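You operate a simulated robot arm through the tools that you are given. There is no shell and no other tool. Be economical: measure what you need, move in short steps, check, and stop when the job is done.

You are at the controls of a simulated two-armed robot. One attempt, no reset.

JOB
Polish the dull patch off the brass pan.
Fine: dab the polishing block in the polish tin, hold the pan while you rub, put the block back and set the pan on the place mat. Set down upright: polishing block. What is to be rubbed or washed off counts as gone when no trace of it is left.

The check looks at the end state, three seconds after you hand in, the way a careful person would. Anything else that was tipped, shoved, dropped, spilled or broken makes it a failure.

ROBOT AND FRAMES
Two 7-joint arms with two-finger parallel grippers on one trunk, on a base that drives. Base frame: it is fixed to the floor where the robot stands at the start and does not move with it; the origin is under the middle of the robot, x ahead of it, y to its left, z up; the surface under the hand at the start is at about z = 720. Readings come in mm, rad, newtons and seconds.
The left shoulder is at the start at [60, 143, 926], the right one opposite. With the tool pointing down near the work surface each hand reaches from about 320 to 740 mm from the robot's upright axis, wherever it stands, measured 20 degrees to its own side. Places, roughly: place mat [600, -300, 700]; polish tin [800, 100, 700]. Payload 1.57 kg a hand.
Tool frame (each hand has its own): the origin (TCP) lies between the finger pads and is the grasp point; the fingertips stand 30 mm ahead of it; z points along the fingers, y is the line along which they close. The gripper opens to 110 mm. The fingers are 24 mm wide and 12 mm thick; the gripper's body (48 by 112 mm) begins 78 mm behind the TCP.
Orientation is that of the tool frame in the base frame, as a unit quaternion [x, y, z, w]. With the fingers straight down and closing along the base's y, the tool's x points along the base's -x, its y along +y and its z along -z.

CONTROLS
- The arms move only by the tool send_rows. It takes "left_moves", "right_moves" or both (then of equal length, played together; a hand with none holds still); each is a list of rows, each an object (a shift or turn left out is 0, a gripper value left out holds the last) with "gripper": the opening, from 0 (shut) to 1 (fully open); "offset": the shift along the tool's x, y, z in units of 40 mm (1.0 is 40 mm), a list of three; "rot": the turn, a rotation vector about the tool's x, y, z in units of 4 degrees (1.0 is 4 degrees), a list of three. In form: [{"gripper": gripper, "offset": [x, y, z], "rot": [ax, ay, az]}, ...]. A call has 1 to 12 rows; each row shifts and turns the commanded pose from where the row before left it, along the tool's axes as they then stand. A call with a number of a shift or a turn outside -1 to 1 is refused whole. Rows are played at 5 a second. More than 50 mm and 0.15 rad between two rows, or a gripper value outside its range, and nothing of the call is played. Where a pose cannot be reached the arm comes as near as it can. A force on the tool above 40 N (or 10 N above the force at the start of the call, whichever is more), or a blocked arm, ends the call early, and 0.2 s more pass. Each finger travels about 45 mm/s and halts on what it meets, pressing with about 43 N; the grip force reading is that of the motor and also rises with nothing between the fingers. The clock runs only during rows and for 0.2 s after the last one: add rows that do not move to give the fingers time. The reply holds the time, the measured pose of the TCP, the force on the tool along the base axes, the opening and the grip force, in the units named above and with some noise, with the torque about the TCP (base axes, N m) and any sound that the robot's microphone picked up, and new pictures: "show" is both (left out), scene, wrist or none (wrist: the cameras of the hands that moved).
- Cameras (640 x 400 px; columns grow to the right, rows downward): "scene" is now at [40.5, -11.4, 1527.5]; the picture's right is [-0.18, -0.98, 0.00], its down [-0.80, 0.15, -0.58] and it looks along [0.57, -0.10, -0.82] (base axes); focal length 289 px, centre (320, 200). "left" rides on the left gripper at [70, -16, -141] in its tool frame; the picture's right is [0.23, 0.97, 0.00], its down [-0.86, 0.20, -0.48] and it looks along [-0.47, 0.11, 0.88] (tool axes); focal length 222 px, centre (320, 200). "right" rides on the right gripper at [70, 16, -141] in its tool frame; the picture's right is [-0.23, 0.97, 0.00], its down [-0.85, -0.20, -0.48] and it looks along [-0.47, -0.11, 0.88] (tool axes); focal length 222 px, centre (320, 200). There is no depth. A picture from a camera that has moved, and an enlarged one, comes with that camera's place and axes in the base frame and with its lens.
- lift_body(by): slides the trunk up (or, below 0, down) by that many mm; the arms and the scene camera ride with it, the base frame stays. It gives what a move gives, with no picture.
- steer(legs): drives the robot by 1 to 6 legs, each [ahead, left, turn to the left] in mm, mm and rad, along the robot's own axes; the way and the turn of a leg run together, so that a leg with both is an arc; at most 1500 mm and 3.142 rad a leg. The arms and the cameras ride along, it lands a little off, and it stops where it bumps. It gives what a move gives, and a new picture of the scene camera.
- turn_head(pan, tilt): turns the head with the scene camera to pan (to the left, within 1.501 rad either way) and tilt (down, from -0.506 to 1.204), counted from straight ahead of the robot. It gives what a move gives, and a new picture of the scene camera.
- zoom(camera, box): a new picture of the part [left, top, right, bottom] of that camera's present view, enlarged. The clock stands still meanwhile.
- hand_in(): hands the job in; it is judged then, once.

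Work in short steps. Places have to be worked out from the pictures, the camera data and where the tool is seen: move nearer, look again, correct. Check each grasp and each placing, and mend what went wrong. You have 120 turns and 260 pictures in all, those below and enlarged ones among them. Open the grippers and draw the arms clear of the work before you hand the job in, unless the task says otherwise; then end with one line.

The tools are called as a command line: name --argument value ..., lists and objects as JSON in quotes. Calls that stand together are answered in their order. send_rows: Moves the arms, as the interface text tells. Its arguments: {"type":"object","properties":{"left_moves":{"type":"array"},"right_moves":{"type":"array"},"show":{"type":"string","enum":["both","scene","wrist","none"]}},"required":[]} The other tools are called the same way: lift_body (by) slides the trunk up or down; steer (legs) drives the base; turn_head (pan, tilt) turns the head that bears the scene camera; zoom (camera, box) takes an enlarged picture of a part of a camera's view; hand_in () hands the job in.

At the start:

```text
time_s: 0.0
left_tool_pos: [428.6, 173.0, 1055.4]
left_tool_rot: [0.0, 1.0, 0.001, 0.0]
left_ft_force: [0.0, -0.8, -0.2]
left_wrist_torque: [0.04, 0.03, 0.0]
left_grip_width: 109.8
left_grasp_force: 0.1
right_tool_pos: [426.1, -177.3, 1096.0]
right_tool_rot: [0.001, 1.0, 0.0, 0.0]
right_ft_force: [-0.1, -0.9, -0.7]
right_wrist_torque: [-0.02, -0.01, -0.01]
right_grip_width: 109.8
right_grasp_force: 0.0
trunk travel left (down, up): [-525.0, 65.0]
robot x, y, heading: [-2.1, 1.7, -0.0]
head pan, tilt: [-0.18, 0.955]
```

scene: 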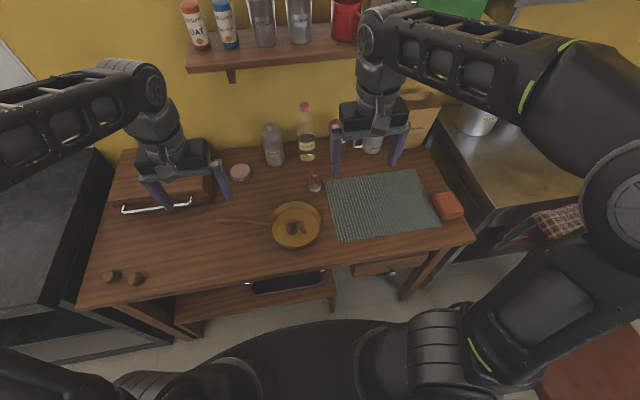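
right: 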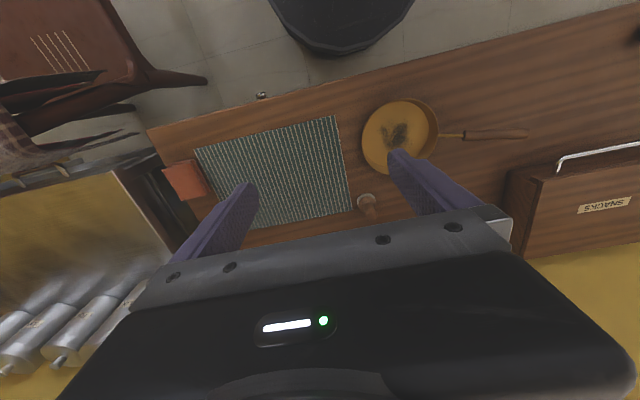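
left: 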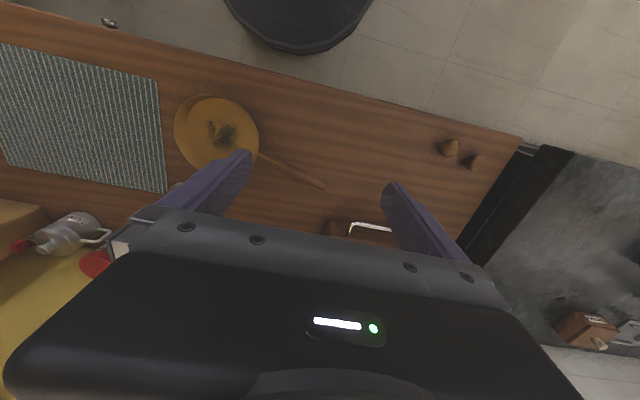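

I zoom into the scene to identify the block, tin, pan and neighbours.

zoom --camera "scene" --box '[200, 140, 340, 260]'

zoom --camera "scene" --box '[320, 140, 480, 260]'

zoom --camera "right" --box '[150, 80, 540, 250]'

```text
3.33 times, centred on (270, 200) of scene
camera zoom: at [40.5, -11.4, 1527.5], right [-0.18, -0.98, 0.0], down [-0.8, 0.15, -0.58], along [0.57, -0.1, -0.82], focal length 963 px, centre (487, 200)
```

zoom: 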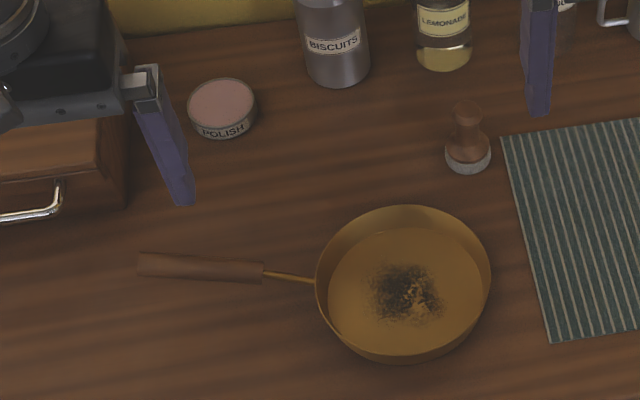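

```text
3.33 times, centred on (400, 200) of scene
camera zoom: at [40.5, -11.4, 1527.5], right [-0.18, -0.98, 0.0], down [-0.8, 0.15, -0.58], along [0.57, -0.1, -0.82], focal length 963 px, centre (53, 200)
```

zoom: 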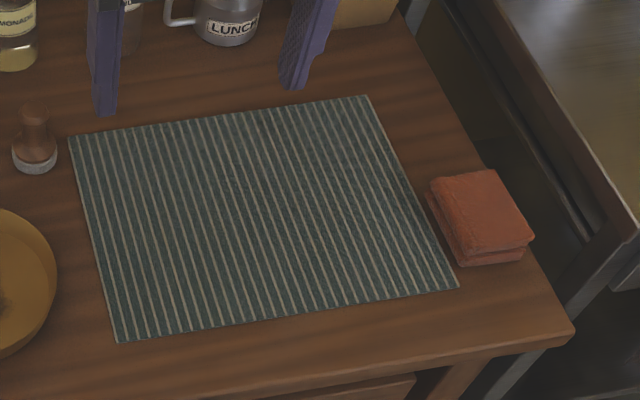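

```text
1.64 times, centred on (345, 165) of right
camera zoom: at [355.0, -160.2, 1237.5], right [0.23, 0.97, 0.0], down [0.85, -0.2, 0.48], along [0.47, -0.11, -0.88], focal length 364 px, centre (279, 257)
```

zoom: 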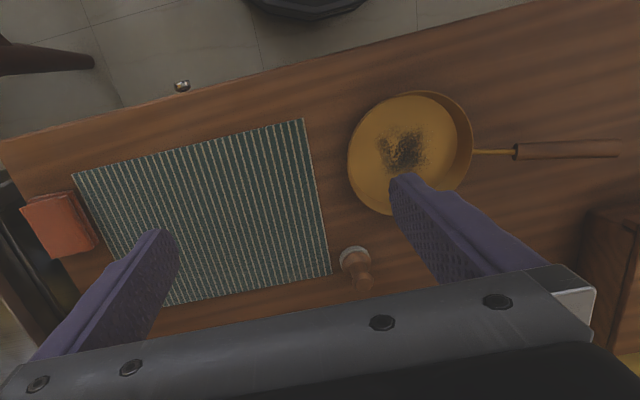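

The block is the knobbed piece with the felt base near [660,-100]; the tin is at about [775,150]. I bring the right hand above the block to measure it.

send_rows --right_moves '[{"offset": [-0.9, 0.33, 0.6]}, {"offset": [-0.9, 0.33, 0.6]}, {"offset": [-0.9, 0.33, 0.6]}, {"offset": [-0.9, 0.33, 0.6]}, {"offset": [-0.9, 0.33, 0.6]}, {"offset": [-0.9, 0.33, 0.6]}, {}]'

```text
time_s: 1.6
left_tool_pos: [427.7, 173.2, 1055.8]
left_tool_rot: [0.0, 1.0, 0.0, 0.001]
left_ft_force: [-0.2, 0.8, -0.9]
left_wrist_torque: [0.03, -0.02, 0.0]
left_grip_width: 109.8
left_grasp_force: 0.1
right_tool_pos: [642.4, -96.2, 950.6]
right_tool_rot: [0.0, 1.0, 0.001, 0.001]
right_ft_force: [0.9, -0.6, 0.4]
right_wrist_torque: [-0.03, -0.04, 0.02]
right_grip_width: 109.9
right_grasp_force: 0.1
trunk travel left (down, up): [-525.0, 65.0]
robot x, y, heading: [-0.9, 3.1, 0.001]
head pan, tilt: [-0.18, 0.955]
camera scene: at [39.8, -11.4, 1527.6], right [-0.18, -0.98, 0.0], down [-0.8, 0.15, -0.58], along [0.57, -0.1, -0.82], focal length 289 px, centre (320, 200)
camera right: at [571.0, -80.5, 1092.7], right [0.23, 0.97, 0.0], down [0.85, -0.2, 0.48], along [0.47, -0.11, -0.88], focal length 222 px, centre (320, 200)
```

scene: 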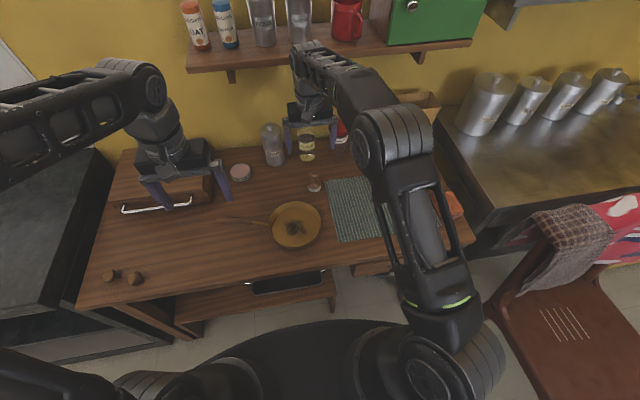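
right: 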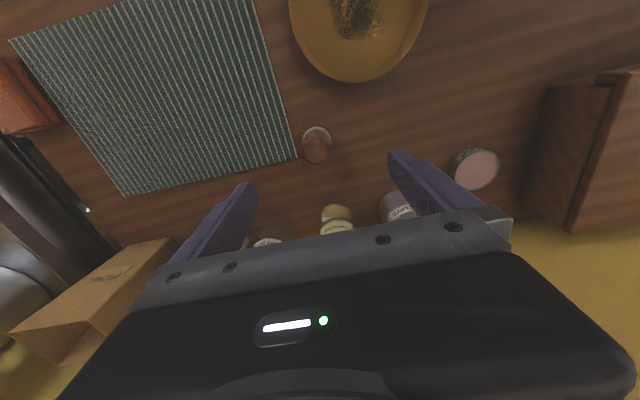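

The block triangulates to about [647,-100], top near z≈805, table ≈720. I descend partway and look again.

send_rows --right_moves '[{"offset": [-0.1, -0.1, 0.75]}, {"offset": [0, 0, 0.75]}, {}]' --show "none"

zoom --camera "right" --box '[220, 60, 420, 220]'

zoom --camera "scene" --box '[280, 150, 350, 200]'

```text
time_s: 2.4
left_tool_pos: [426.4, 172.7, 1055.2]
left_tool_rot: [0.001, 1.0, 0.0, 0.0]
left_ft_force: [-0.3, -0.4, 0.1]
left_wrist_torque: [0.03, 0.02, 0.01]
left_grip_width: 109.6
left_grasp_force: 0.2
right_tool_pos: [646.5, -101.4, 891.9]
right_tool_rot: [0.0, 1.0, 0.0, 0.001]
right_ft_force: [0.6, -0.8, -0.3]
right_wrist_torque: [-0.02, 0.03, 0.03]
right_grip_width: 110.0
right_grasp_force: 0.1
trunk travel left (down, up): [-525.0, 65.0]
robot x, y, heading: [-1.2, -1.7, 0.002]
head pan, tilt: [-0.18, 0.955]
```

```text
2.50 times, centred on (320, 140) of right
camera zoom: at [576.0, -85.0, 1033.5], right [0.23, 0.97, 0.0], down [0.85, -0.2, 0.48], along [0.47, -0.11, -0.88], focal length 555 px, centre (320, 350)
```

zoom: 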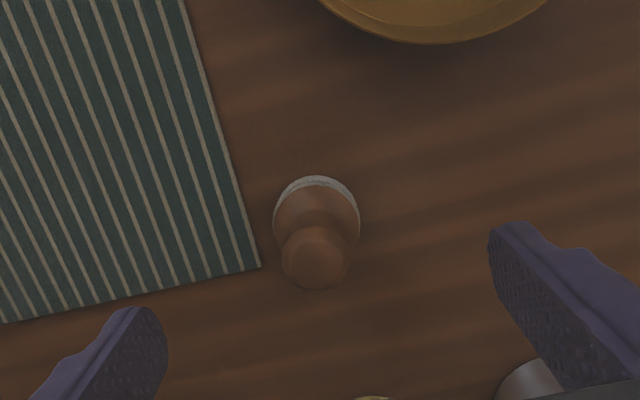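

```text
8.00 times, centred on (315, 175) of scene
camera zoom: at [40.4, -11.3, 1527.6], right [-0.18, -0.98, 0.0], down [-0.8, 0.15, -0.58], along [0.57, -0.1, -0.82], focal length 2311 px, centre (360, 400)
```

zoom: 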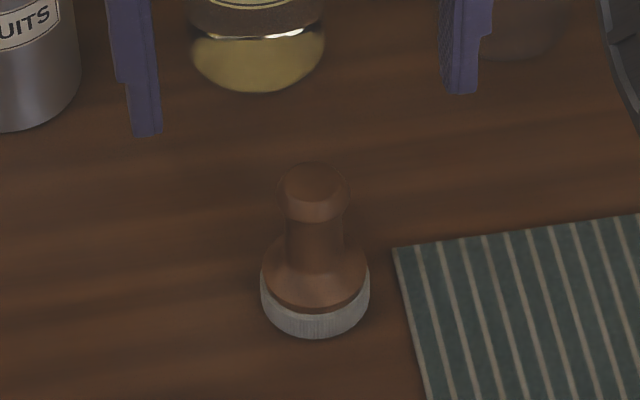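

Knob centre ≈ [657,-103,795]. I lower the open hand around it to z≈789.

send_rows --right_moves '[{"offset": [-0.26, -0.03, 0]}, {"offset": [0, 0, 0.85]}, {"offset": [0, 0, 0.85]}, {"offset": [0, 0, 0.85]}, {}]' --show "wrist"

zoom --camera "scene" --box '[280, 150, 350, 200]'

```text
time_s: 3.6
left_tool_pos: [428.1, 173.3, 1056.5]
left_tool_rot: [0.0, 1.0, 0.0, 0.0]
left_ft_force: [0.7, 0.4, -0.8]
left_wrist_torque: [0.01, 0.01, 0.01]
left_grip_width: 109.8
left_grasp_force: 0.1
right_tool_pos: [655.4, -102.0, 791.5]
right_tool_rot: [0.001, 1.0, 0.0, 0.001]
right_ft_force: [0.5, -0.6, -0.3]
right_wrist_torque: [0.03, 0.0, -0.03]
right_grip_width: 110.0
right_grasp_force: 0.1
trunk travel left (down, up): [-525.0, 65.0]
robot x, y, heading: [1.7, -1.3, 0.004]
head pan, tilt: [-0.18, 0.955]
camera right: at [585.1, -86.1, 932.7], right [0.23, 0.97, 0.0], down [0.85, -0.2, 0.48], along [0.47, -0.11, -0.88], focal length 222 px, centre (320, 200)
```

right: 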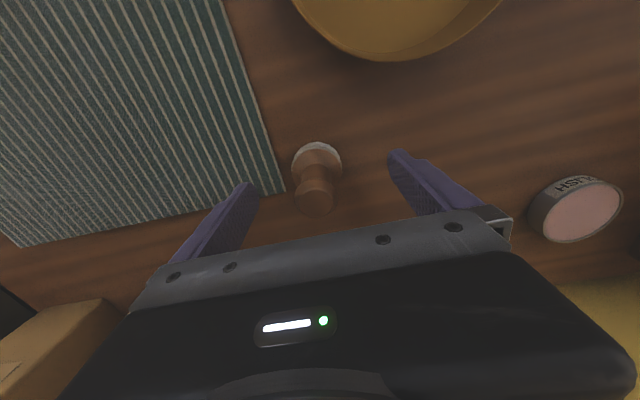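

```text
8.00 times, centred on (315, 175) of scene
camera zoom: at [40.4, -11.3, 1527.6], right [-0.18, -0.98, 0.0], down [-0.8, 0.15, -0.58], along [0.57, -0.1, -0.82], focal length 2311 px, centre (360, 400)
```

zoom: 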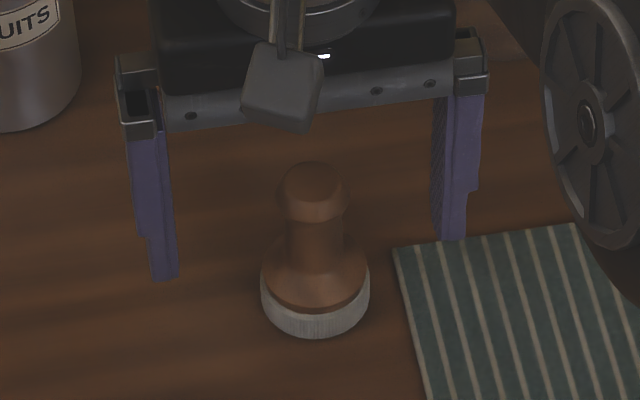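

Alignment is good; I close the fingers.

send_rows --right_moves '[{"offset": [0, -0.05, 0.05]}, {"gripper": 0.0}, {}, {}, {}, {}, {}, {}]' --show "wrist"

```text
time_s: 5.4
left_tool_pos: [428.8, 172.5, 1055.4]
left_tool_rot: [0.0, 1.0, 0.0, 0.0]
left_ft_force: [0.9, -0.5, -0.8]
left_wrist_torque: [0.01, -0.01, -0.05]
left_grip_width: 110.1
left_grasp_force: 0.2
right_tool_pos: [656.8, -104.1, 789.3]
right_tool_rot: [0.0, 1.0, 0.0, 0.0]
right_ft_force: [-0.6, -0.6, 0.0]
right_wrist_torque: [0.02, -0.01, 0.01]
right_grip_width: 28.3
right_grasp_force: 35.4
trunk travel left (down, up): [-525.0, 65.0]
robot x, y, heading: [1.6, -0.6, 0.003]
head pan, tilt: [-0.18, 0.955]
camera right: at [585.2, -88.0, 930.6], right [0.23, 0.97, 0.0], down [0.85, -0.2, 0.48], along [0.47, -0.11, -0.88], focal length 222 px, centre (320, 200)
```

right: 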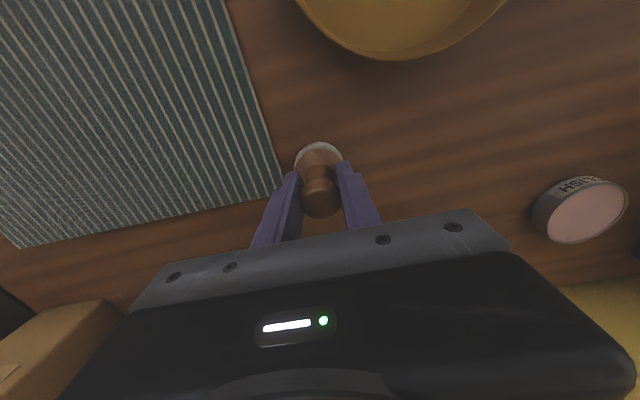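

Grip holds (28 mm). The block rests at TCP [657,-104,789]. I lift it straight up.

send_rows --right_moves '[{"offset": [0, 0, -0.5]}, {"offset": [0, 0, -0.9]}, {"offset": [0, 0, -0.9]}, {"offset": [0, 0, -0.9]}, {"offset": [0, 0, -0.9]}, {}]'

turn_head --pan 0.0 --tilt 1.2

```text
time_s: 6.8
left_tool_pos: [428.4, 172.8, 1056.5]
left_tool_rot: [0.0, 1.0, 0.0, 0.0]
left_ft_force: [0.0, 0.0, -0.3]
left_wrist_torque: [0.02, 0.0, 0.04]
left_grip_width: 110.0
left_grasp_force: 0.0
right_tool_pos: [655.8, -103.8, 952.8]
right_tool_rot: [0.0, 1.0, 0.001, 0.0]
right_ft_force: [0.2, -0.4, 0.4]
right_wrist_torque: [-0.01, 0.01, 0.0]
right_grip_width: 28.4
right_grasp_force: 38.4
trunk travel left (down, up): [-525.0, 65.0]
robot x, y, heading: [3.8, 0.7, -0.002]
head pan, tilt: [-0.18, 0.955]
camera scene: at [40.8, -11.4, 1527.5], right [-0.18, -0.98, 0.0], down [-0.8, 0.15, -0.58], along [0.57, -0.1, -0.82], focal length 289 px, centre (320, 200)
camera right: at [584.9, -88.0, 1093.6], right [0.23, 0.97, 0.0], down [0.86, -0.2, 0.48], along [0.47, -0.11, -0.88], focal length 222 px, centre (320, 200)
```

scene: 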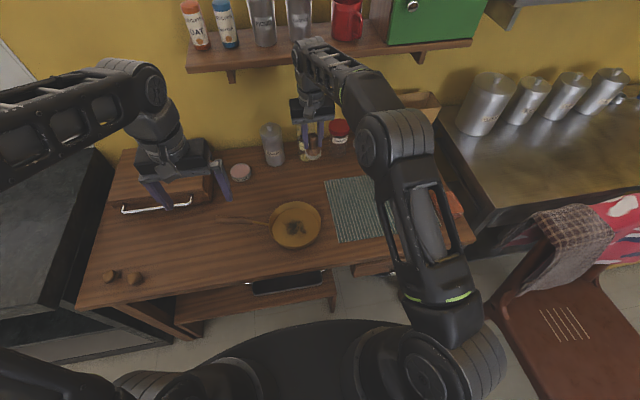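
right: 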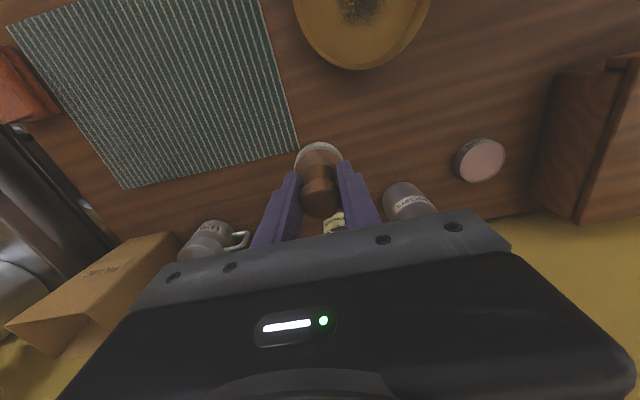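

```text
time_s: 7.6
left_tool_pos: [427.9, 172.7, 1056.2]
left_tool_rot: [0.0, 1.0, 0.0, 0.0]
left_ft_force: [-0.1, 0.6, -1.1]
left_wrist_torque: [0.02, 0.0, 0.02]
left_grip_width: 110.1
left_grasp_force: 0.2
right_tool_pos: [655.6, -104.2, 952.0]
right_tool_rot: [-0.001, 1.0, 0.0, 0.0]
right_ft_force: [0.5, 0.7, -0.9]
right_wrist_torque: [0.02, -0.05, 0.01]
right_grip_width: 28.3
right_grasp_force: 38.8
trunk travel left (down, up): [-525.0, 65.0]
robot x, y, heading: [-0.8, 0.5, 0.004]
head pan, tilt: [0.0, 1.201]
camera scene: at [25.4, 1.6, 1511.8], right [0.0, -1.0, 0.0], down [-0.93, 0.0, -0.36], along [0.36, 0.0, -0.93], focal length 289 px, centre (320, 200)
```

scene: 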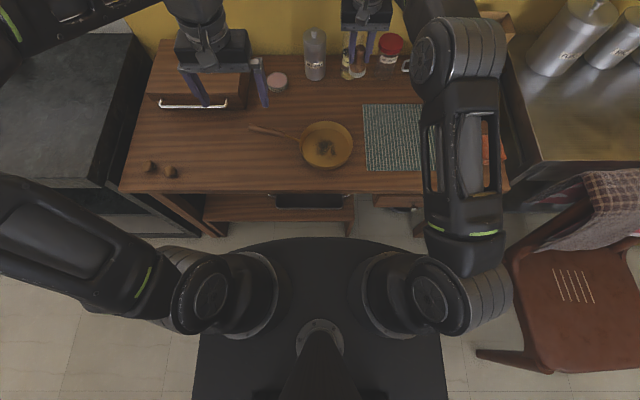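

The tin is at ≈[757,144], outside the right hand's reach, so I'll shift the base left with a small left turn. First I check that the space at the left is free.

turn_head --pan 1.2 --tilt 0.75

```text
time_s: 9.0
left_tool_pos: [427.9, 171.9, 1055.7]
left_tool_rot: [0.0, 1.0, 0.001, 0.0]
left_ft_force: [0.2, -0.1, 0.6]
left_wrist_torque: [-0.04, 0.0, 0.02]
left_grip_width: 110.0
left_grasp_force: 0.1
right_tool_pos: [656.6, -104.0, 951.7]
right_tool_rot: [0.0, 1.0, 0.0, 0.0]
right_ft_force: [-0.3, -0.1, -0.3]
right_wrist_torque: [-0.03, 0.02, 0.0]
right_grip_width: 28.6
right_grasp_force: 38.2
trunk travel left (down, up): [-525.0, 65.0]
robot x, y, heading: [1.3, 1.2, 0.002]
head pan, tilt: [1.201, 0.75]
camera scene: at [-0.5, 78.9, 1543.5], right [0.93, -0.36, 0.0], down [-0.25, -0.64, -0.73], along [0.26, 0.68, -0.68], focal length 289 px, centre (320, 200)
```

scene: 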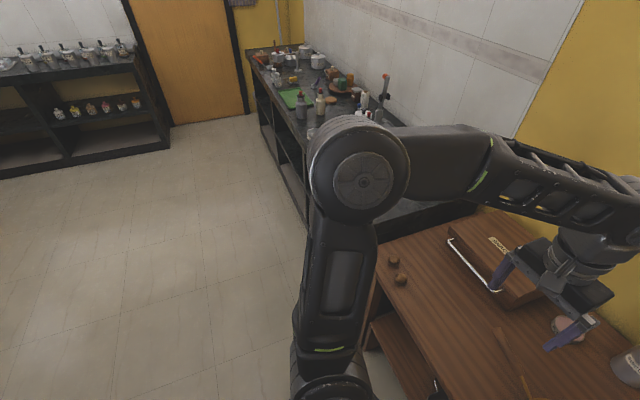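

The floor to the left is free. I draw the right hand back and up, then shift left 265 mm and turn 0.3 rad.

send_rows --right_moves '[{"offset": [0.9, 0, -0.4]}, {"offset": [0.9, 0, -0.4]}, {"offset": [0.9, 0, -0.4]}, {"offset": [0.9, 0, -0.4]}, {}]' --show "none"

steer --legs '[[0, 265, 0], [0, 0, 0.3]]'

turn_head --pan -0.3 --tilt 0.9

```text
time_s: 10.2
left_tool_pos: [428.9, 172.9, 1056.5]
left_tool_rot: [0.0, 1.0, 0.0, 0.0]
left_ft_force: [0.0, -1.3, 0.2]
left_wrist_torque: [-0.02, 0.02, -0.02]
left_grip_width: 109.7
left_grasp_force: 0.1
right_tool_pos: [513.0, -104.0, 1015.9]
right_tool_rot: [0.0, 1.0, -0.001, 0.0]
right_ft_force: [0.6, 0.1, -0.2]
right_wrist_torque: [0.01, 0.03, 0.0]
right_grip_width: 28.4
right_grasp_force: 38.0
trunk travel left (down, up): [-525.0, 65.0]
robot x, y, heading: [5.8, 1.0, -0.0]
head pan, tilt: [1.201, 0.75]
```

```text
time_s: 13.0
left_tool_pos: [358.5, 558.3, 1055.8]
left_tool_rot: [-0.15, 0.989, 0.0, 0.0]
left_ft_force: [0.2, 0.2, -0.3]
left_wrist_torque: [-0.02, 0.0, 0.04]
left_grip_width: 110.1
left_grasp_force: 0.0
right_tool_pos: [522.3, 318.3, 1016.5]
right_tool_rot: [-0.15, 0.989, 0.0, 0.0]
right_ft_force: [-0.5, 0.8, -1.2]
right_wrist_torque: [0.01, -0.01, 0.01]
right_grip_width: 28.3
right_grasp_force: 38.0
trunk travel left (down, up): [-525.0, 65.0]
robot x, y, heading: [-3.4, 265.7, 0.301]
head pan, tilt: [1.201, 0.75]
camera scene: at [-23.1, 342.5, 1543.5], right [1.0, -0.07, 0.0], down [-0.05, -0.68, -0.73], along [0.05, 0.73, -0.68], focal length 289 px, centre (320, 200)
```

scene: 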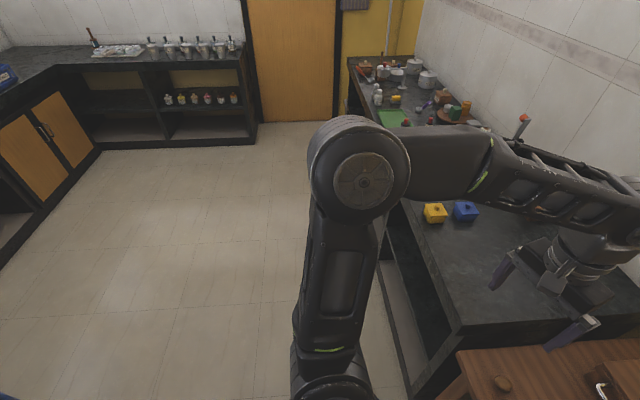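

```text
time_s: 14.6
left_tool_pos: [358.5, 556.9, 1055.8]
left_tool_rot: [-0.15, 0.989, 0.001, 0.0]
left_ft_force: [0.5, 0.2, 0.3]
left_wrist_torque: [0.0, 0.0, -0.03]
left_grip_width: 110.0
left_grasp_force: 0.0
right_tool_pos: [521.1, 319.2, 1016.4]
right_tool_rot: [-0.149, 0.989, -0.001, 0.0]
right_ft_force: [0.5, 0.8, 0.2]
right_wrist_torque: [0.01, -0.03, -0.02]
right_grip_width: 28.4
right_grasp_force: 38.2
trunk travel left (down, up): [-525.0, 65.0]
robot x, y, heading: [2.3, 266.5, 0.299]
head pan, tilt: [-0.3, 0.901]
camera scene: at [46.7, 259.5, 1531.6], right [0.0, -1.0, 0.0], down [-0.78, 0.0, -0.62], along [0.62, 0.0, -0.78], focal length 289 px, centre (320, 200)
```

scene: 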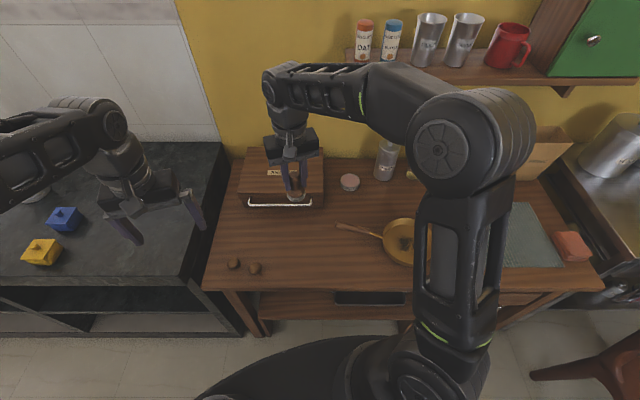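

The tin is at ≈[755,148]. I move the block above it at a safe height.

send_rows --right_moves '[{"offset": [-0.54, -0.727, 0.16]}, {"offset": [-0.54, -0.727, 0.16]}, {"offset": [-0.54, -0.727, 0.16]}, {"offset": [-0.54, -0.727, 0.16]}, {"offset": [-0.54, -0.727, 0.16]}, {"offset": [-0.54, -0.727, 0.16]}, {"offset": [-0.54, -0.727, 0.16]}, {"offset": [-0.54, -0.727, 0.16]}, {}]'

```text
time_s: 16.2
left_tool_pos: [357.1, 557.7, 1055.5]
left_tool_rot: [-0.149, 0.989, 0.0, 0.0]
left_ft_force: [1.0, -0.3, 0.1]
left_wrist_torque: [0.02, 0.03, 0.02]
left_grip_width: 110.0
left_grasp_force: 0.1
right_tool_pos: [707.2, 180.8, 973.0]
right_tool_rot: [-0.149, 0.989, 0.002, -0.007]
right_ft_force: [-12.4, 1.7, 2.6]
right_wrist_torque: [-0.46, -2.14, 0.06]
right_grip_width: 28.1
right_grasp_force: 38.5
right hand out of reach, approached as far as the arm can: row 7
trunk travel left (down, up): [-525.0, 65.0]
robot x, y, heading: [2.5, 264.5, 0.299]
head pan, tilt: [-0.3, 0.901]
stopped in row 7 (right hand): the force on the tool passed its limit at 105 N (the readings are from after the stop); the commanded pose is now the measured one
camera scene: at [44.6, 260.0, 1531.7], right [0.0, -1.0, 0.0], down [-0.78, 0.0, -0.62], along [0.62, 0.0, -0.78], focal length 289 px, centre (320, 200)
camera right: at [637.0, 174.4, 1115.4], right [-0.07, 1.0, 0.0], down [0.88, 0.06, 0.47], along [0.47, 0.04, -0.88], focal length 222 px, centre (320, 200)
```

scene: 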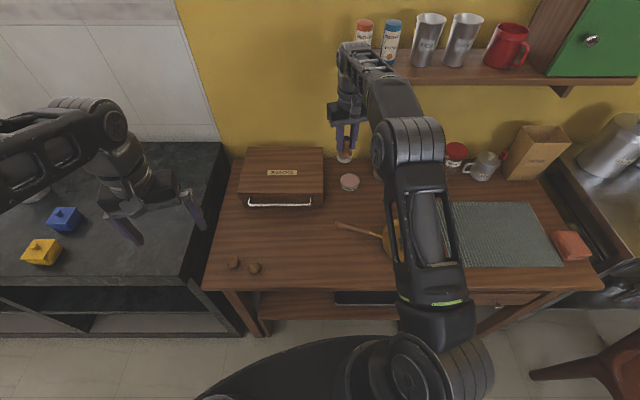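
right: 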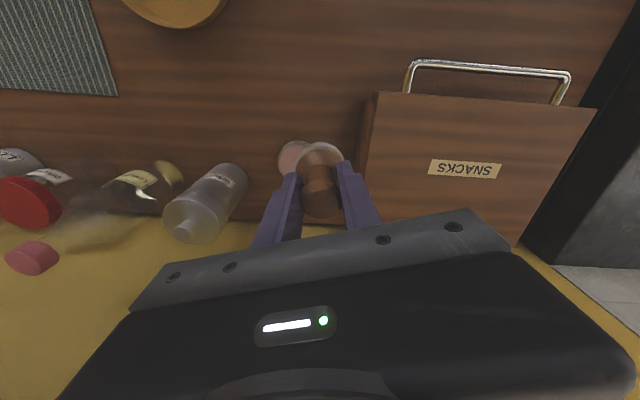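

A stop with contact: likely the wrist met the wall shelf. I look close up.

zoom --camera "scene" --box '[310, 0, 450, 100]'

zoom --camera "scene" --box '[310, 100, 450, 210]'

```text
4.00 times, centred on (380, 50) of scene
camera zoom: at [44.6, 260.0, 1531.7], right [0.0, -1.0, 0.0], down [-0.78, 0.0, -0.62], along [0.62, 0.0, -0.78], focal length 1155 px, centre (80, 800)
```

zoom: 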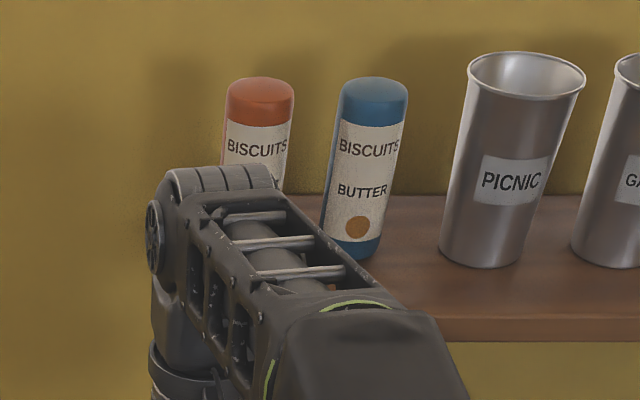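

```text
3.64 times, centred on (380, 155) of scene
camera zoom: at [44.6, 260.0, 1531.7], right [0.0, -1.0, 0.0], down [-0.78, 0.0, -0.62], along [0.62, 0.0, -0.78], focal length 1050 px, centre (102, 364)
```

zoom: 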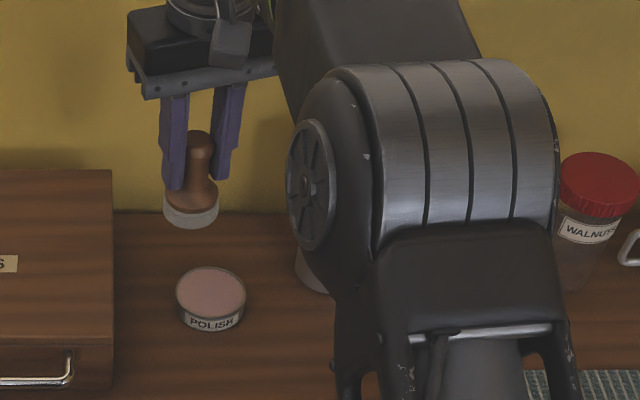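

The wrist met the shelf's left end (shelf ≈ z 1125–1150, x>737); its items look undisturbed. I back off, lower in front of the shelf, and will slide in beneath it.

send_rows --right_moves '[{"offset": [0.8, -0.18, 0]}, {"offset": [0.8, -0.18, 0]}, {"offset": [0, 0, 0.8]}, {"offset": [0, 0, 0.8]}, {"offset": [0, 0, 0.8]}, {"offset": [0, 0, 0.7]}, {}]'

zoom --camera "scene" --box '[310, 20, 430, 95]'

```text
time_s: 17.8
left_tool_pos: [358.3, 558.1, 1055.5]
left_tool_rot: [-0.149, 0.989, -0.001, 0.0]
left_ft_force: [-0.2, -0.5, 0.1]
left_wrist_torque: [-0.01, 0.01, 0.03]
left_grip_width: 109.8
left_grasp_force: 0.0
right_tool_pos: [651.4, 146.7, 848.5]
right_tool_rot: [-0.149, 0.989, 0.003, -0.006]
right_ft_force: [0.6, -0.5, -1.4]
right_wrist_torque: [0.02, 0.0, 0.0]
right_grip_width: 28.2
right_grasp_force: 39.1
trunk travel left (down, up): [-525.0, 65.0]
robot x, y, heading: [-2.4, 269.2, 0.296]
head pan, tilt: [-0.3, 0.901]
camera scene: at [46.5, 259.4, 1531.6], right [0.0, -1.0, 0.0], down [-0.78, 0.0, -0.62], along [0.62, 0.0, -0.78], focal length 289 px, centre (320, 200)
camera right: at [579.6, 140.8, 990.3], right [-0.07, 1.0, 0.0], down [0.88, 0.06, 0.47], along [0.47, 0.04, -0.88], focal length 222 px, centre (320, 200)
```

scene: 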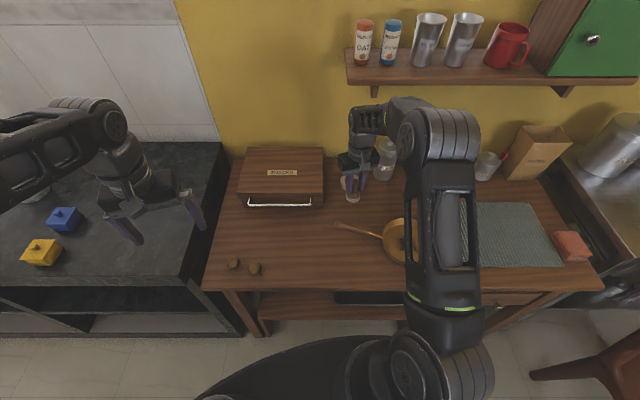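
right: 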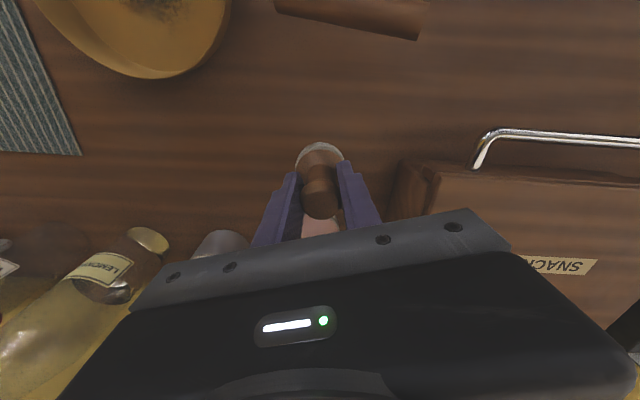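

```text
5.33 times, centred on (370, 58) of scene
camera zoom: at [46.5, 259.4, 1531.6], right [0.0, -1.0, 0.0], down [-0.78, 0.0, -0.62], along [0.62, 0.0, -0.78], focal length 1541 px, centre (53, 960)
```

zoom: 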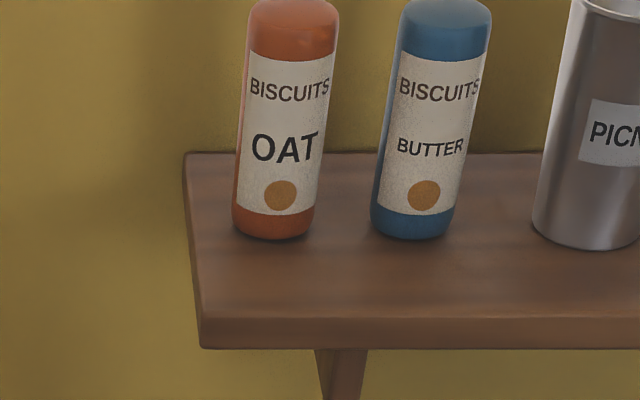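

I lower a little more, then slide forward under the shelf to above the tin.

send_rows --right_moves '[{"offset": [0, 0, 0.5]}, {"offset": [-0.62, -0.16, 0]}, {"offset": [-0.62, -0.16, 0]}, {"offset": [-0.62, -0.16, 0]}, {"offset": [-0.62, -0.16, 0]}, {}]'

zoom --camera "scene" --box '[310, 60, 430, 210]'

```text
time_s: 19.2
left_tool_pos: [357.7, 557.8, 1055.7]
left_tool_rot: [-0.148, 0.989, 0.0, 0.0]
left_ft_force: [0.1, -0.5, 0.0]
left_wrist_torque: [-0.03, -0.01, -0.01]
left_grip_width: 110.2
left_grasp_force: 0.0
right_tool_pos: [752.8, 151.7, 826.4]
right_tool_rot: [-0.148, 0.989, 0.003, -0.007]
right_ft_force: [-0.2, 0.4, -0.5]
right_wrist_torque: [0.02, 0.01, 0.0]
right_grip_width: 28.2
right_grasp_force: 38.8
trunk travel left (down, up): [-525.0, 65.0]
robot x, y, heading: [2.1, 265.6, 0.301]
head pan, tilt: [-0.3, 0.901]
camera scene: at [46.2, 259.4, 1531.6], right [0.0, -1.0, 0.0], down [-0.78, 0.0, -0.62], along [0.62, 0.0, -0.78], focal length 289 px, centre (320, 200)
camera right: at [681.9, 146.1, 968.6], right [-0.07, 1.0, 0.0], down [0.88, 0.06, 0.47], along [0.46, 0.04, -0.88], focal length 222 px, centre (320, 200)
```

scene: 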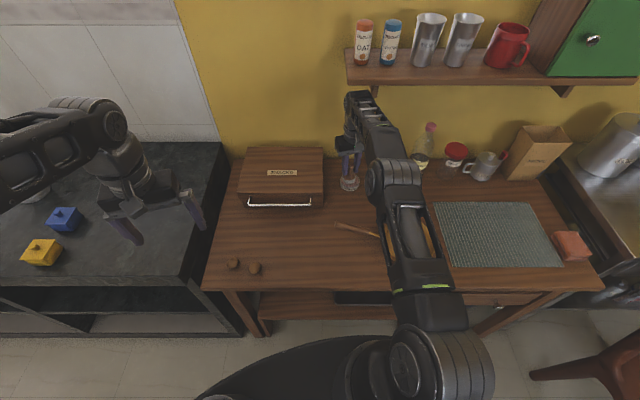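
right: 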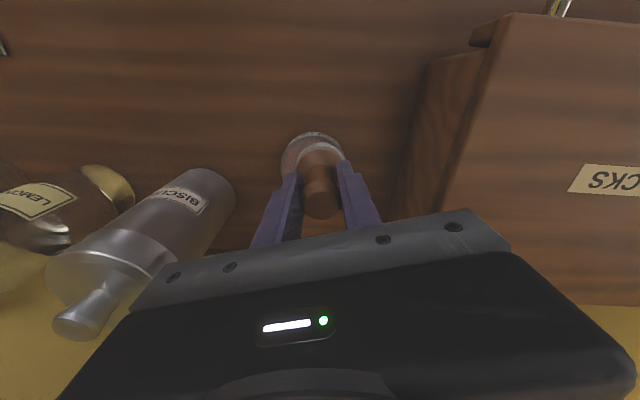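

```text
2.67 times, centred on (370, 135) of scene
camera zoom: at [46.2, 259.4, 1531.6], right [0.0, -1.0, 0.0], down [-0.78, 0.0, -0.62], along [0.62, 0.0, -0.78], focal length 770 px, centre (187, 373)
```

zoom: 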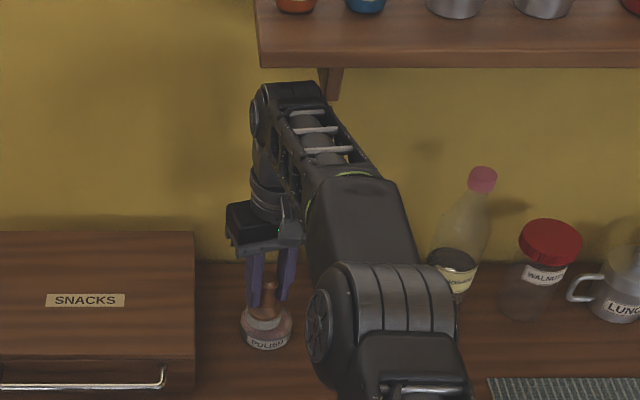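

Reached, clear of the shelf. I zoom for alignment over the tin.

zoom --camera "right" --box '[260, 110, 380, 230]'

zoom --camera "scene" --box '[325, 140, 375, 200]'

```text
3.33 times, centred on (320, 170) of right
camera zoom: at [681.9, 146.1, 968.6], right [-0.07, 1.0, 0.0], down [0.88, 0.06, 0.47], along [0.46, 0.04, -0.88], focal length 740 px, centre (320, 300)
```

zoom: 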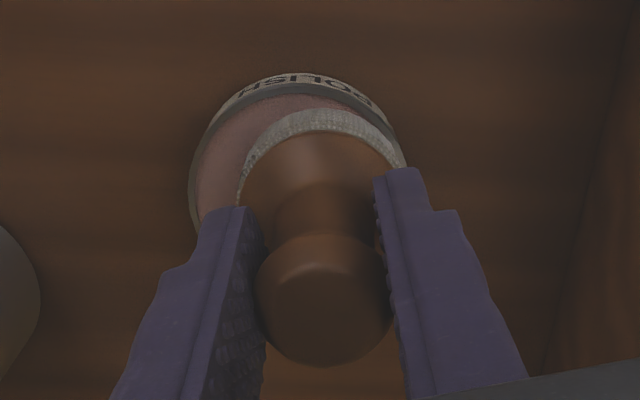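

```text
6.67 times, centred on (350, 170) of scene
camera zoom: at [46.2, 259.4, 1531.6], right [0.0, -1.0, 0.0], down [-0.78, 0.0, -0.62], along [0.62, 0.0, -0.78], focal length 1926 px, centre (120, 400)
```

zoom: 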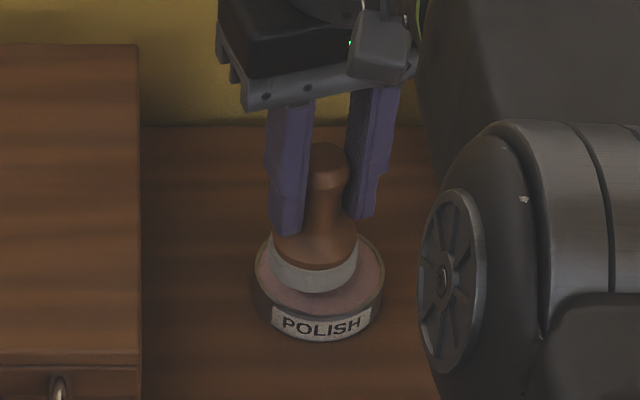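

The block is a few mm left/near of centre; I correct and lower gently to contact.

send_rows --right_moves '[{"offset": [-0.16, -0.15, 0]}, {"offset": [0, 0, 0.13]}, {"offset": [0, 0, 0.13]}, {}]' --show "none"

zoom --camera "scene" --box '[325, 140, 375, 200]'

zoom --camera "right" --box '[260, 110, 380, 230]'

```text
time_s: 20.2
left_tool_pos: [358.7, 557.6, 1054.8]
left_tool_rot: [-0.149, 0.989, 0.0, 0.0]
left_ft_force: [0.3, 0.1, -0.7]
left_wrist_torque: [0.05, 0.01, 0.03]
left_grip_width: 109.9
left_grasp_force: 0.0
right_tool_pos: [758.0, 147.9, 815.5]
right_tool_rot: [-0.149, 0.989, 0.003, -0.005]
right_ft_force: [0.6, 0.3, -0.3]
right_wrist_torque: [-0.01, -0.02, -0.01]
right_grip_width: 28.0
right_grasp_force: 38.7
right hand out of reach, approached as far as the arm can: row 1
trunk travel left (down, up): [-525.0, 65.0]
robot x, y, heading: [-0.4, 266.6, 0.297]
head pan, tilt: [-0.3, 0.901]
```

```text
6.67 times, centred on (350, 170) of scene
camera zoom: at [46.7, 259.4, 1531.6], right [0.0, -1.0, 0.0], down [-0.78, 0.0, -0.62], along [0.62, 0.0, -0.78], focal length 1926 px, centre (120, 400)
```

zoom: 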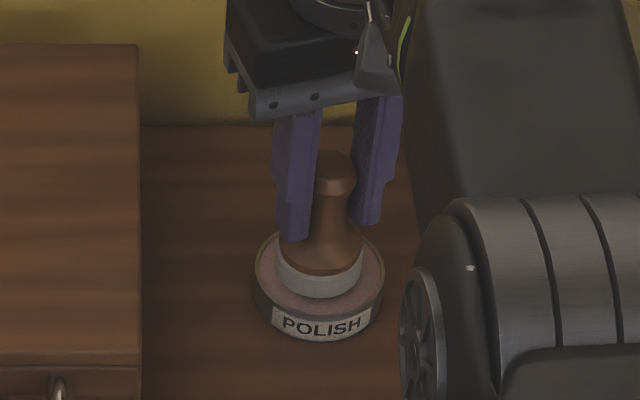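

```text
3.33 times, centred on (320, 170) of right
camera zoom: at [686.6, 141.8, 958.2], right [-0.07, 1.0, 0.0], down [0.88, 0.06, 0.47], along [0.47, 0.04, -0.88], focal length 740 px, centre (320, 300)
```

zoom: 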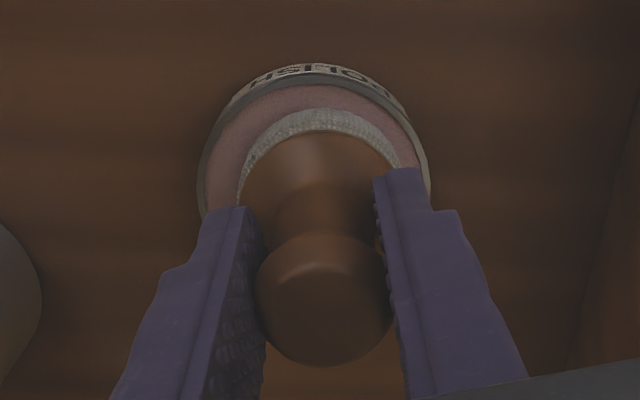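

Centred well. I lower the last bit until I feel contact.

send_rows --right_moves '[{"offset": [0, 0, 0.07]}, {"offset": [0, 0, 0.07]}, {"offset": [0, 0, 0.07]}, {"offset": [0, 0, 0.05]}, {}]' --show "none"

zoom --camera "scene" --box '[325, 140, 375, 200]'

```text
time_s: 21.4
left_tool_pos: [355.6, 558.4, 1055.9]
left_tool_rot: [-0.148, 0.989, 0.001, 0.001]
left_ft_force: [0.7, 0.3, 0.1]
left_wrist_torque: [0.0, 0.01, 0.0]
left_grip_width: 109.8
left_grasp_force: 0.1
right_tool_pos: [758.1, 147.9, 808.5]
right_tool_rot: [-0.149, 0.989, 0.002, -0.001]
right_ft_force: [0.1, -1.0, 23.0]
right_wrist_torque: [0.07, -0.31, -0.02]
right_grip_width: 28.3
right_grasp_force: 38.7
trunk travel left (down, up): [-525.0, 65.0]
robot x, y, heading: [1.4, 265.0, 0.301]
head pan, tilt: [-0.3, 0.901]
```

```text
6.67 times, centred on (350, 170) of scene
camera zoom: at [43.8, 259.8, 1532.0], right [0.0, -1.0, 0.0], down [-0.78, 0.0, -0.62], along [0.62, 0.0, -0.78], focal length 1926 px, centre (120, 400)
```

zoom: 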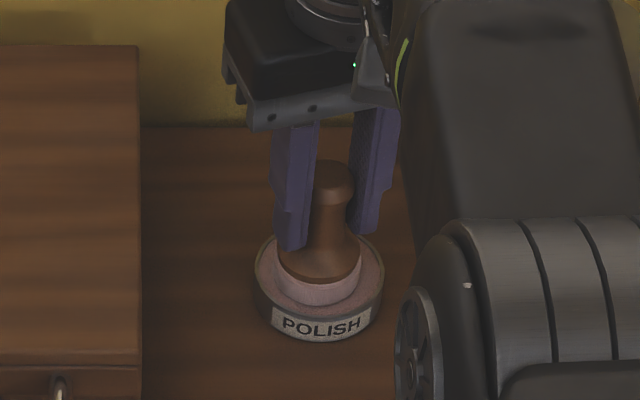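

Contact at 23 N and the felt turned pink: it's charged. I lift slightly, back out from under the shelf, then raise.

send_rows --right_moves '[{"offset": [0, 0, -0.45]}, {"offset": [0.7, 0.1, 0]}, {"offset": [0.7, 0.1, 0]}, {"offset": [0.8, 0, 0]}, {"offset": [0.8, 0, 0]}, {"offset": [0.5, 0, -0.8]}, {"offset": [0.5, 0, -0.8]}, {"offset": [0.5, 0, -0.8]}, {"offset": [0.5, 0, -0.8]}, {}]'

```text
time_s: 23.6
left_tool_pos: [358.6, 557.2, 1055.9]
left_tool_rot: [-0.149, 0.989, 0.001, 0.0]
left_ft_force: [0.3, 0.5, -0.9]
left_wrist_torque: [0.0, -0.01, 0.02]
left_grip_width: 110.3
left_grasp_force: 0.1
right_tool_pos: [566.4, 96.5, 954.1]
right_tool_rot: [-0.149, 0.989, 0.002, -0.007]
right_ft_force: [0.0, 0.0, 0.0]
right_wrist_torque: [-0.01, 0.05, -0.01]
right_grip_width: 28.6
right_grasp_force: 38.6
trunk travel left (down, up): [-525.0, 65.0]
robot x, y, heading: [3.6, 266.4, 0.295]
head pan, tilt: [-0.3, 0.901]
camera scene: at [47.2, 259.5, 1531.6], right [0.0, -1.0, 0.0], down [-0.78, 0.0, -0.62], along [0.62, 0.0, -0.78], focal length 289 px, centre (320, 200)
camera right: at [495.3, 91.1, 1096.6], right [-0.07, 1.0, 0.0], down [0.88, 0.06, 0.47], along [0.47, 0.04, -0.88], focal length 222 px, centre (320, 200)
```

scene: 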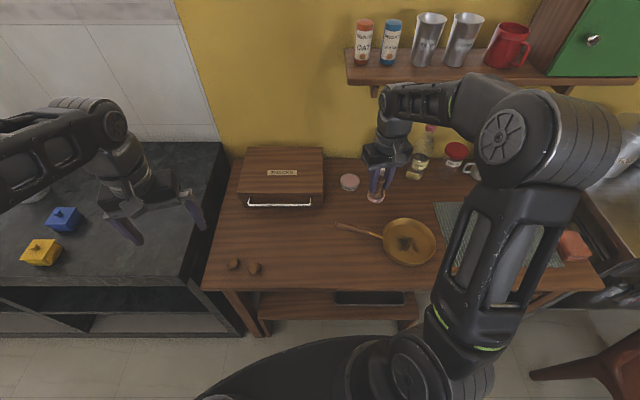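
right: 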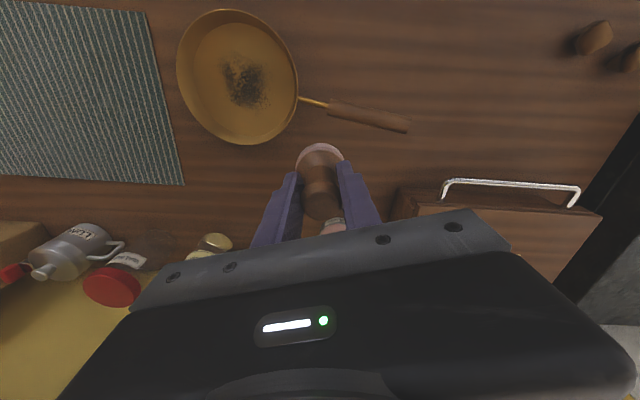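

The dab is done. I turn back and drive right to about y = -60.

steer --legs '[[0, 0, -0.3], [0, -325, 0]]'

turn_head --pan 0.0 --tilt 1.0

```text
time_s: 26.7
left_tool_pos: [428.6, 113.0, 1055.4]
left_tool_rot: [0.001, 1.0, 0.0, -0.001]
left_ft_force: [-0.4, -0.4, 0.7]
left_wrist_torque: [0.04, 0.02, -0.01]
left_grip_width: 110.2
left_grasp_force: 0.1
right_tool_pos: [492.0, -389.3, 954.5]
right_tool_rot: [0.0, 1.0, 0.004, -0.005]
right_ft_force: [-1.0, -0.4, -0.4]
right_wrist_torque: [0.02, 0.01, 0.04]
right_grip_width: 28.3
right_grasp_force: 38.9
trunk travel left (down, up): [-525.0, 65.0]
robot x, y, heading: [-1.0, -57.1, 0.001]
head pan, tilt: [-0.3, 0.901]
camera scene: at [42.0, -80.6, 1531.6], right [-0.3, -0.96, 0.0], down [-0.75, 0.23, -0.62], along [0.59, -0.18, -0.78], focal length 289 px, centre (320, 200)
```

scene: 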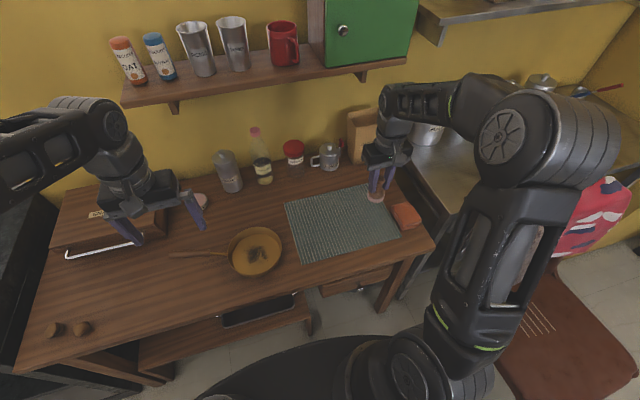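

```text
time_s: 27.5
left_tool_pos: [428.1, 114.2, 1054.4]
left_tool_rot: [0.0, 1.0, 0.0, 0.0]
left_ft_force: [-0.1, 0.1, -0.2]
left_wrist_torque: [0.05, 0.01, -0.02]
left_grip_width: 109.9
left_grasp_force: 0.0
right_tool_pos: [491.6, -387.7, 954.7]
right_tool_rot: [0.0, 1.0, 0.004, -0.006]
right_ft_force: [0.2, 1.2, -0.9]
right_wrist_torque: [0.02, 0.02, 0.0]
right_grip_width: 28.4
right_grasp_force: 38.3
trunk travel left (down, up): [-525.0, 65.0]
robot x, y, heading: [-0.4, -59.0, -0.006]
head pan, tilt: [0.0, 1.0]
camera scene: at [39.5, -57.3, 1524.4], right [0.0, -1.0, 0.0], down [-0.84, 0.0, -0.54], along [0.54, 0.0, -0.84], focal length 289 px, centre (320, 200)
```

scene: 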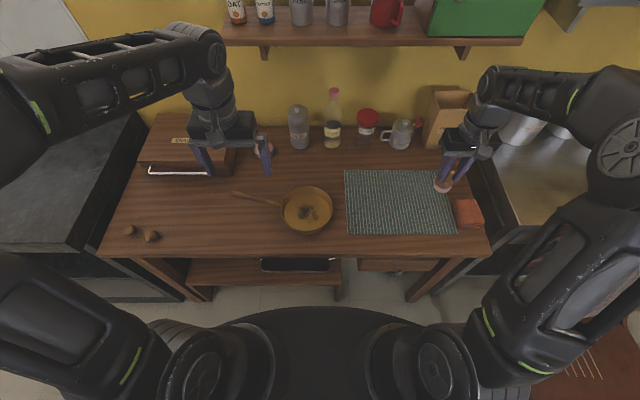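

Now I turn the left hand clockwise about 105° so that its fingers close across the pan handle.

send_rows --left_moves '[{"rot": [0, 0, 1]}, {"rot": [0, 0, 1]}, {"rot": [0, 0, 1]}, {"rot": [0, 0, 1]}, {"rot": [0, 0, 1]}, {"rot": [0, 0, 1]}, {"rot": [0, 0, 1]}, {"rot": [0, 0, 1]}, {"rot": [0, 0, 1]}, {"rot": [0, 0, 1]}, {"rot": [0, 0, 1]}, {"rot": [0, 0, 1]}]' --show "none"

send_rows --left_moves '[{"rot": [0, 0, 1]}, {"rot": [0, 0, 1]}, {"rot": [0, 0, 1]}, {"rot": [0, 0, 1]}, {"rot": [0, 0, 1]}, {"rot": [0, 0, 1]}, {"rot": [0, 0, 1]}, {"rot": [0, 0, 1]}, {"rot": [0, 0, 1]}, {"rot": [0, 0, 1]}, {"rot": [0, 0, 1]}, {"rot": [0, 0, 1]}]' --show "both"

```text
time_s: 30.1
left_tool_pos: [428.0, 113.8, 1056.6]
left_tool_rot: [0.408, 0.913, 0.0, 0.0]
left_ft_force: [0.3, -0.3, -0.4]
left_wrist_torque: [-0.01, -0.02, 0.03]
left_grip_width: 110.0
left_grasp_force: 0.1
right_tool_pos: [490.5, -388.6, 954.2]
right_tool_rot: [0.0, 1.0, 0.004, -0.006]
right_ft_force: [-0.1, 0.2, -1.3]
right_wrist_torque: [0.0, 0.02, -0.02]
right_grip_width: 28.6
right_grasp_force: 38.6
trunk travel left (down, up): [-525.0, 65.0]
robot x, y, heading: [-1.4, -59.8, -0.001]
head pan, tilt: [0.0, 1.0]
```

```text
time_s: 32.7
left_tool_pos: [428.1, 112.3, 1055.6]
left_tool_rot: [0.744, 0.668, 0.0, 0.0]
left_ft_force: [-0.2, 0.0, 0.2]
left_wrist_torque: [0.01, 0.0, 0.02]
left_grip_width: 110.1
left_grasp_force: 0.1
right_tool_pos: [490.7, -388.2, 954.6]
right_tool_rot: [0.0, 1.0, 0.003, -0.006]
right_ft_force: [0.2, 0.3, -0.6]
right_wrist_torque: [0.01, 0.01, -0.06]
right_grip_width: 28.4
right_grasp_force: 38.2
trunk travel left (down, up): [-525.0, 65.0]
robot x, y, heading: [0.3, -59.3, -0.0]
head pan, tilt: [0.0, 1.0]
camera scene: at [39.5, -57.1, 1524.4], right [0.0, -1.0, 0.0], down [-0.84, 0.0, -0.54], along [0.54, 0.0, -0.84], focal length 289 px, centre (320, 200)
camera left: at [419.5, 184.7, 1196.8], right [0.99, 0.12, 0.0], down [0.11, -0.87, 0.48], along [0.06, -0.47, -0.88], focal length 222 px, centre (320, 200)
```

scene: 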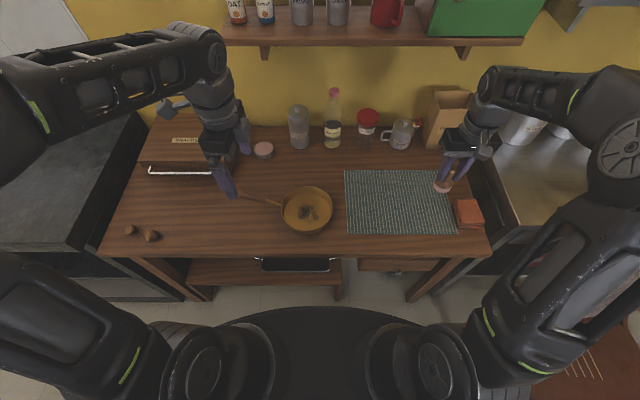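
left: 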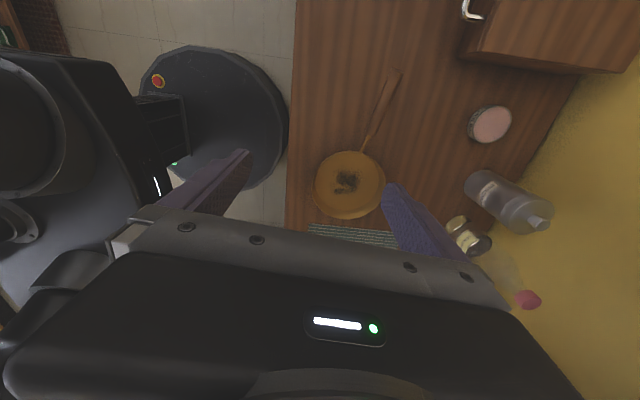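

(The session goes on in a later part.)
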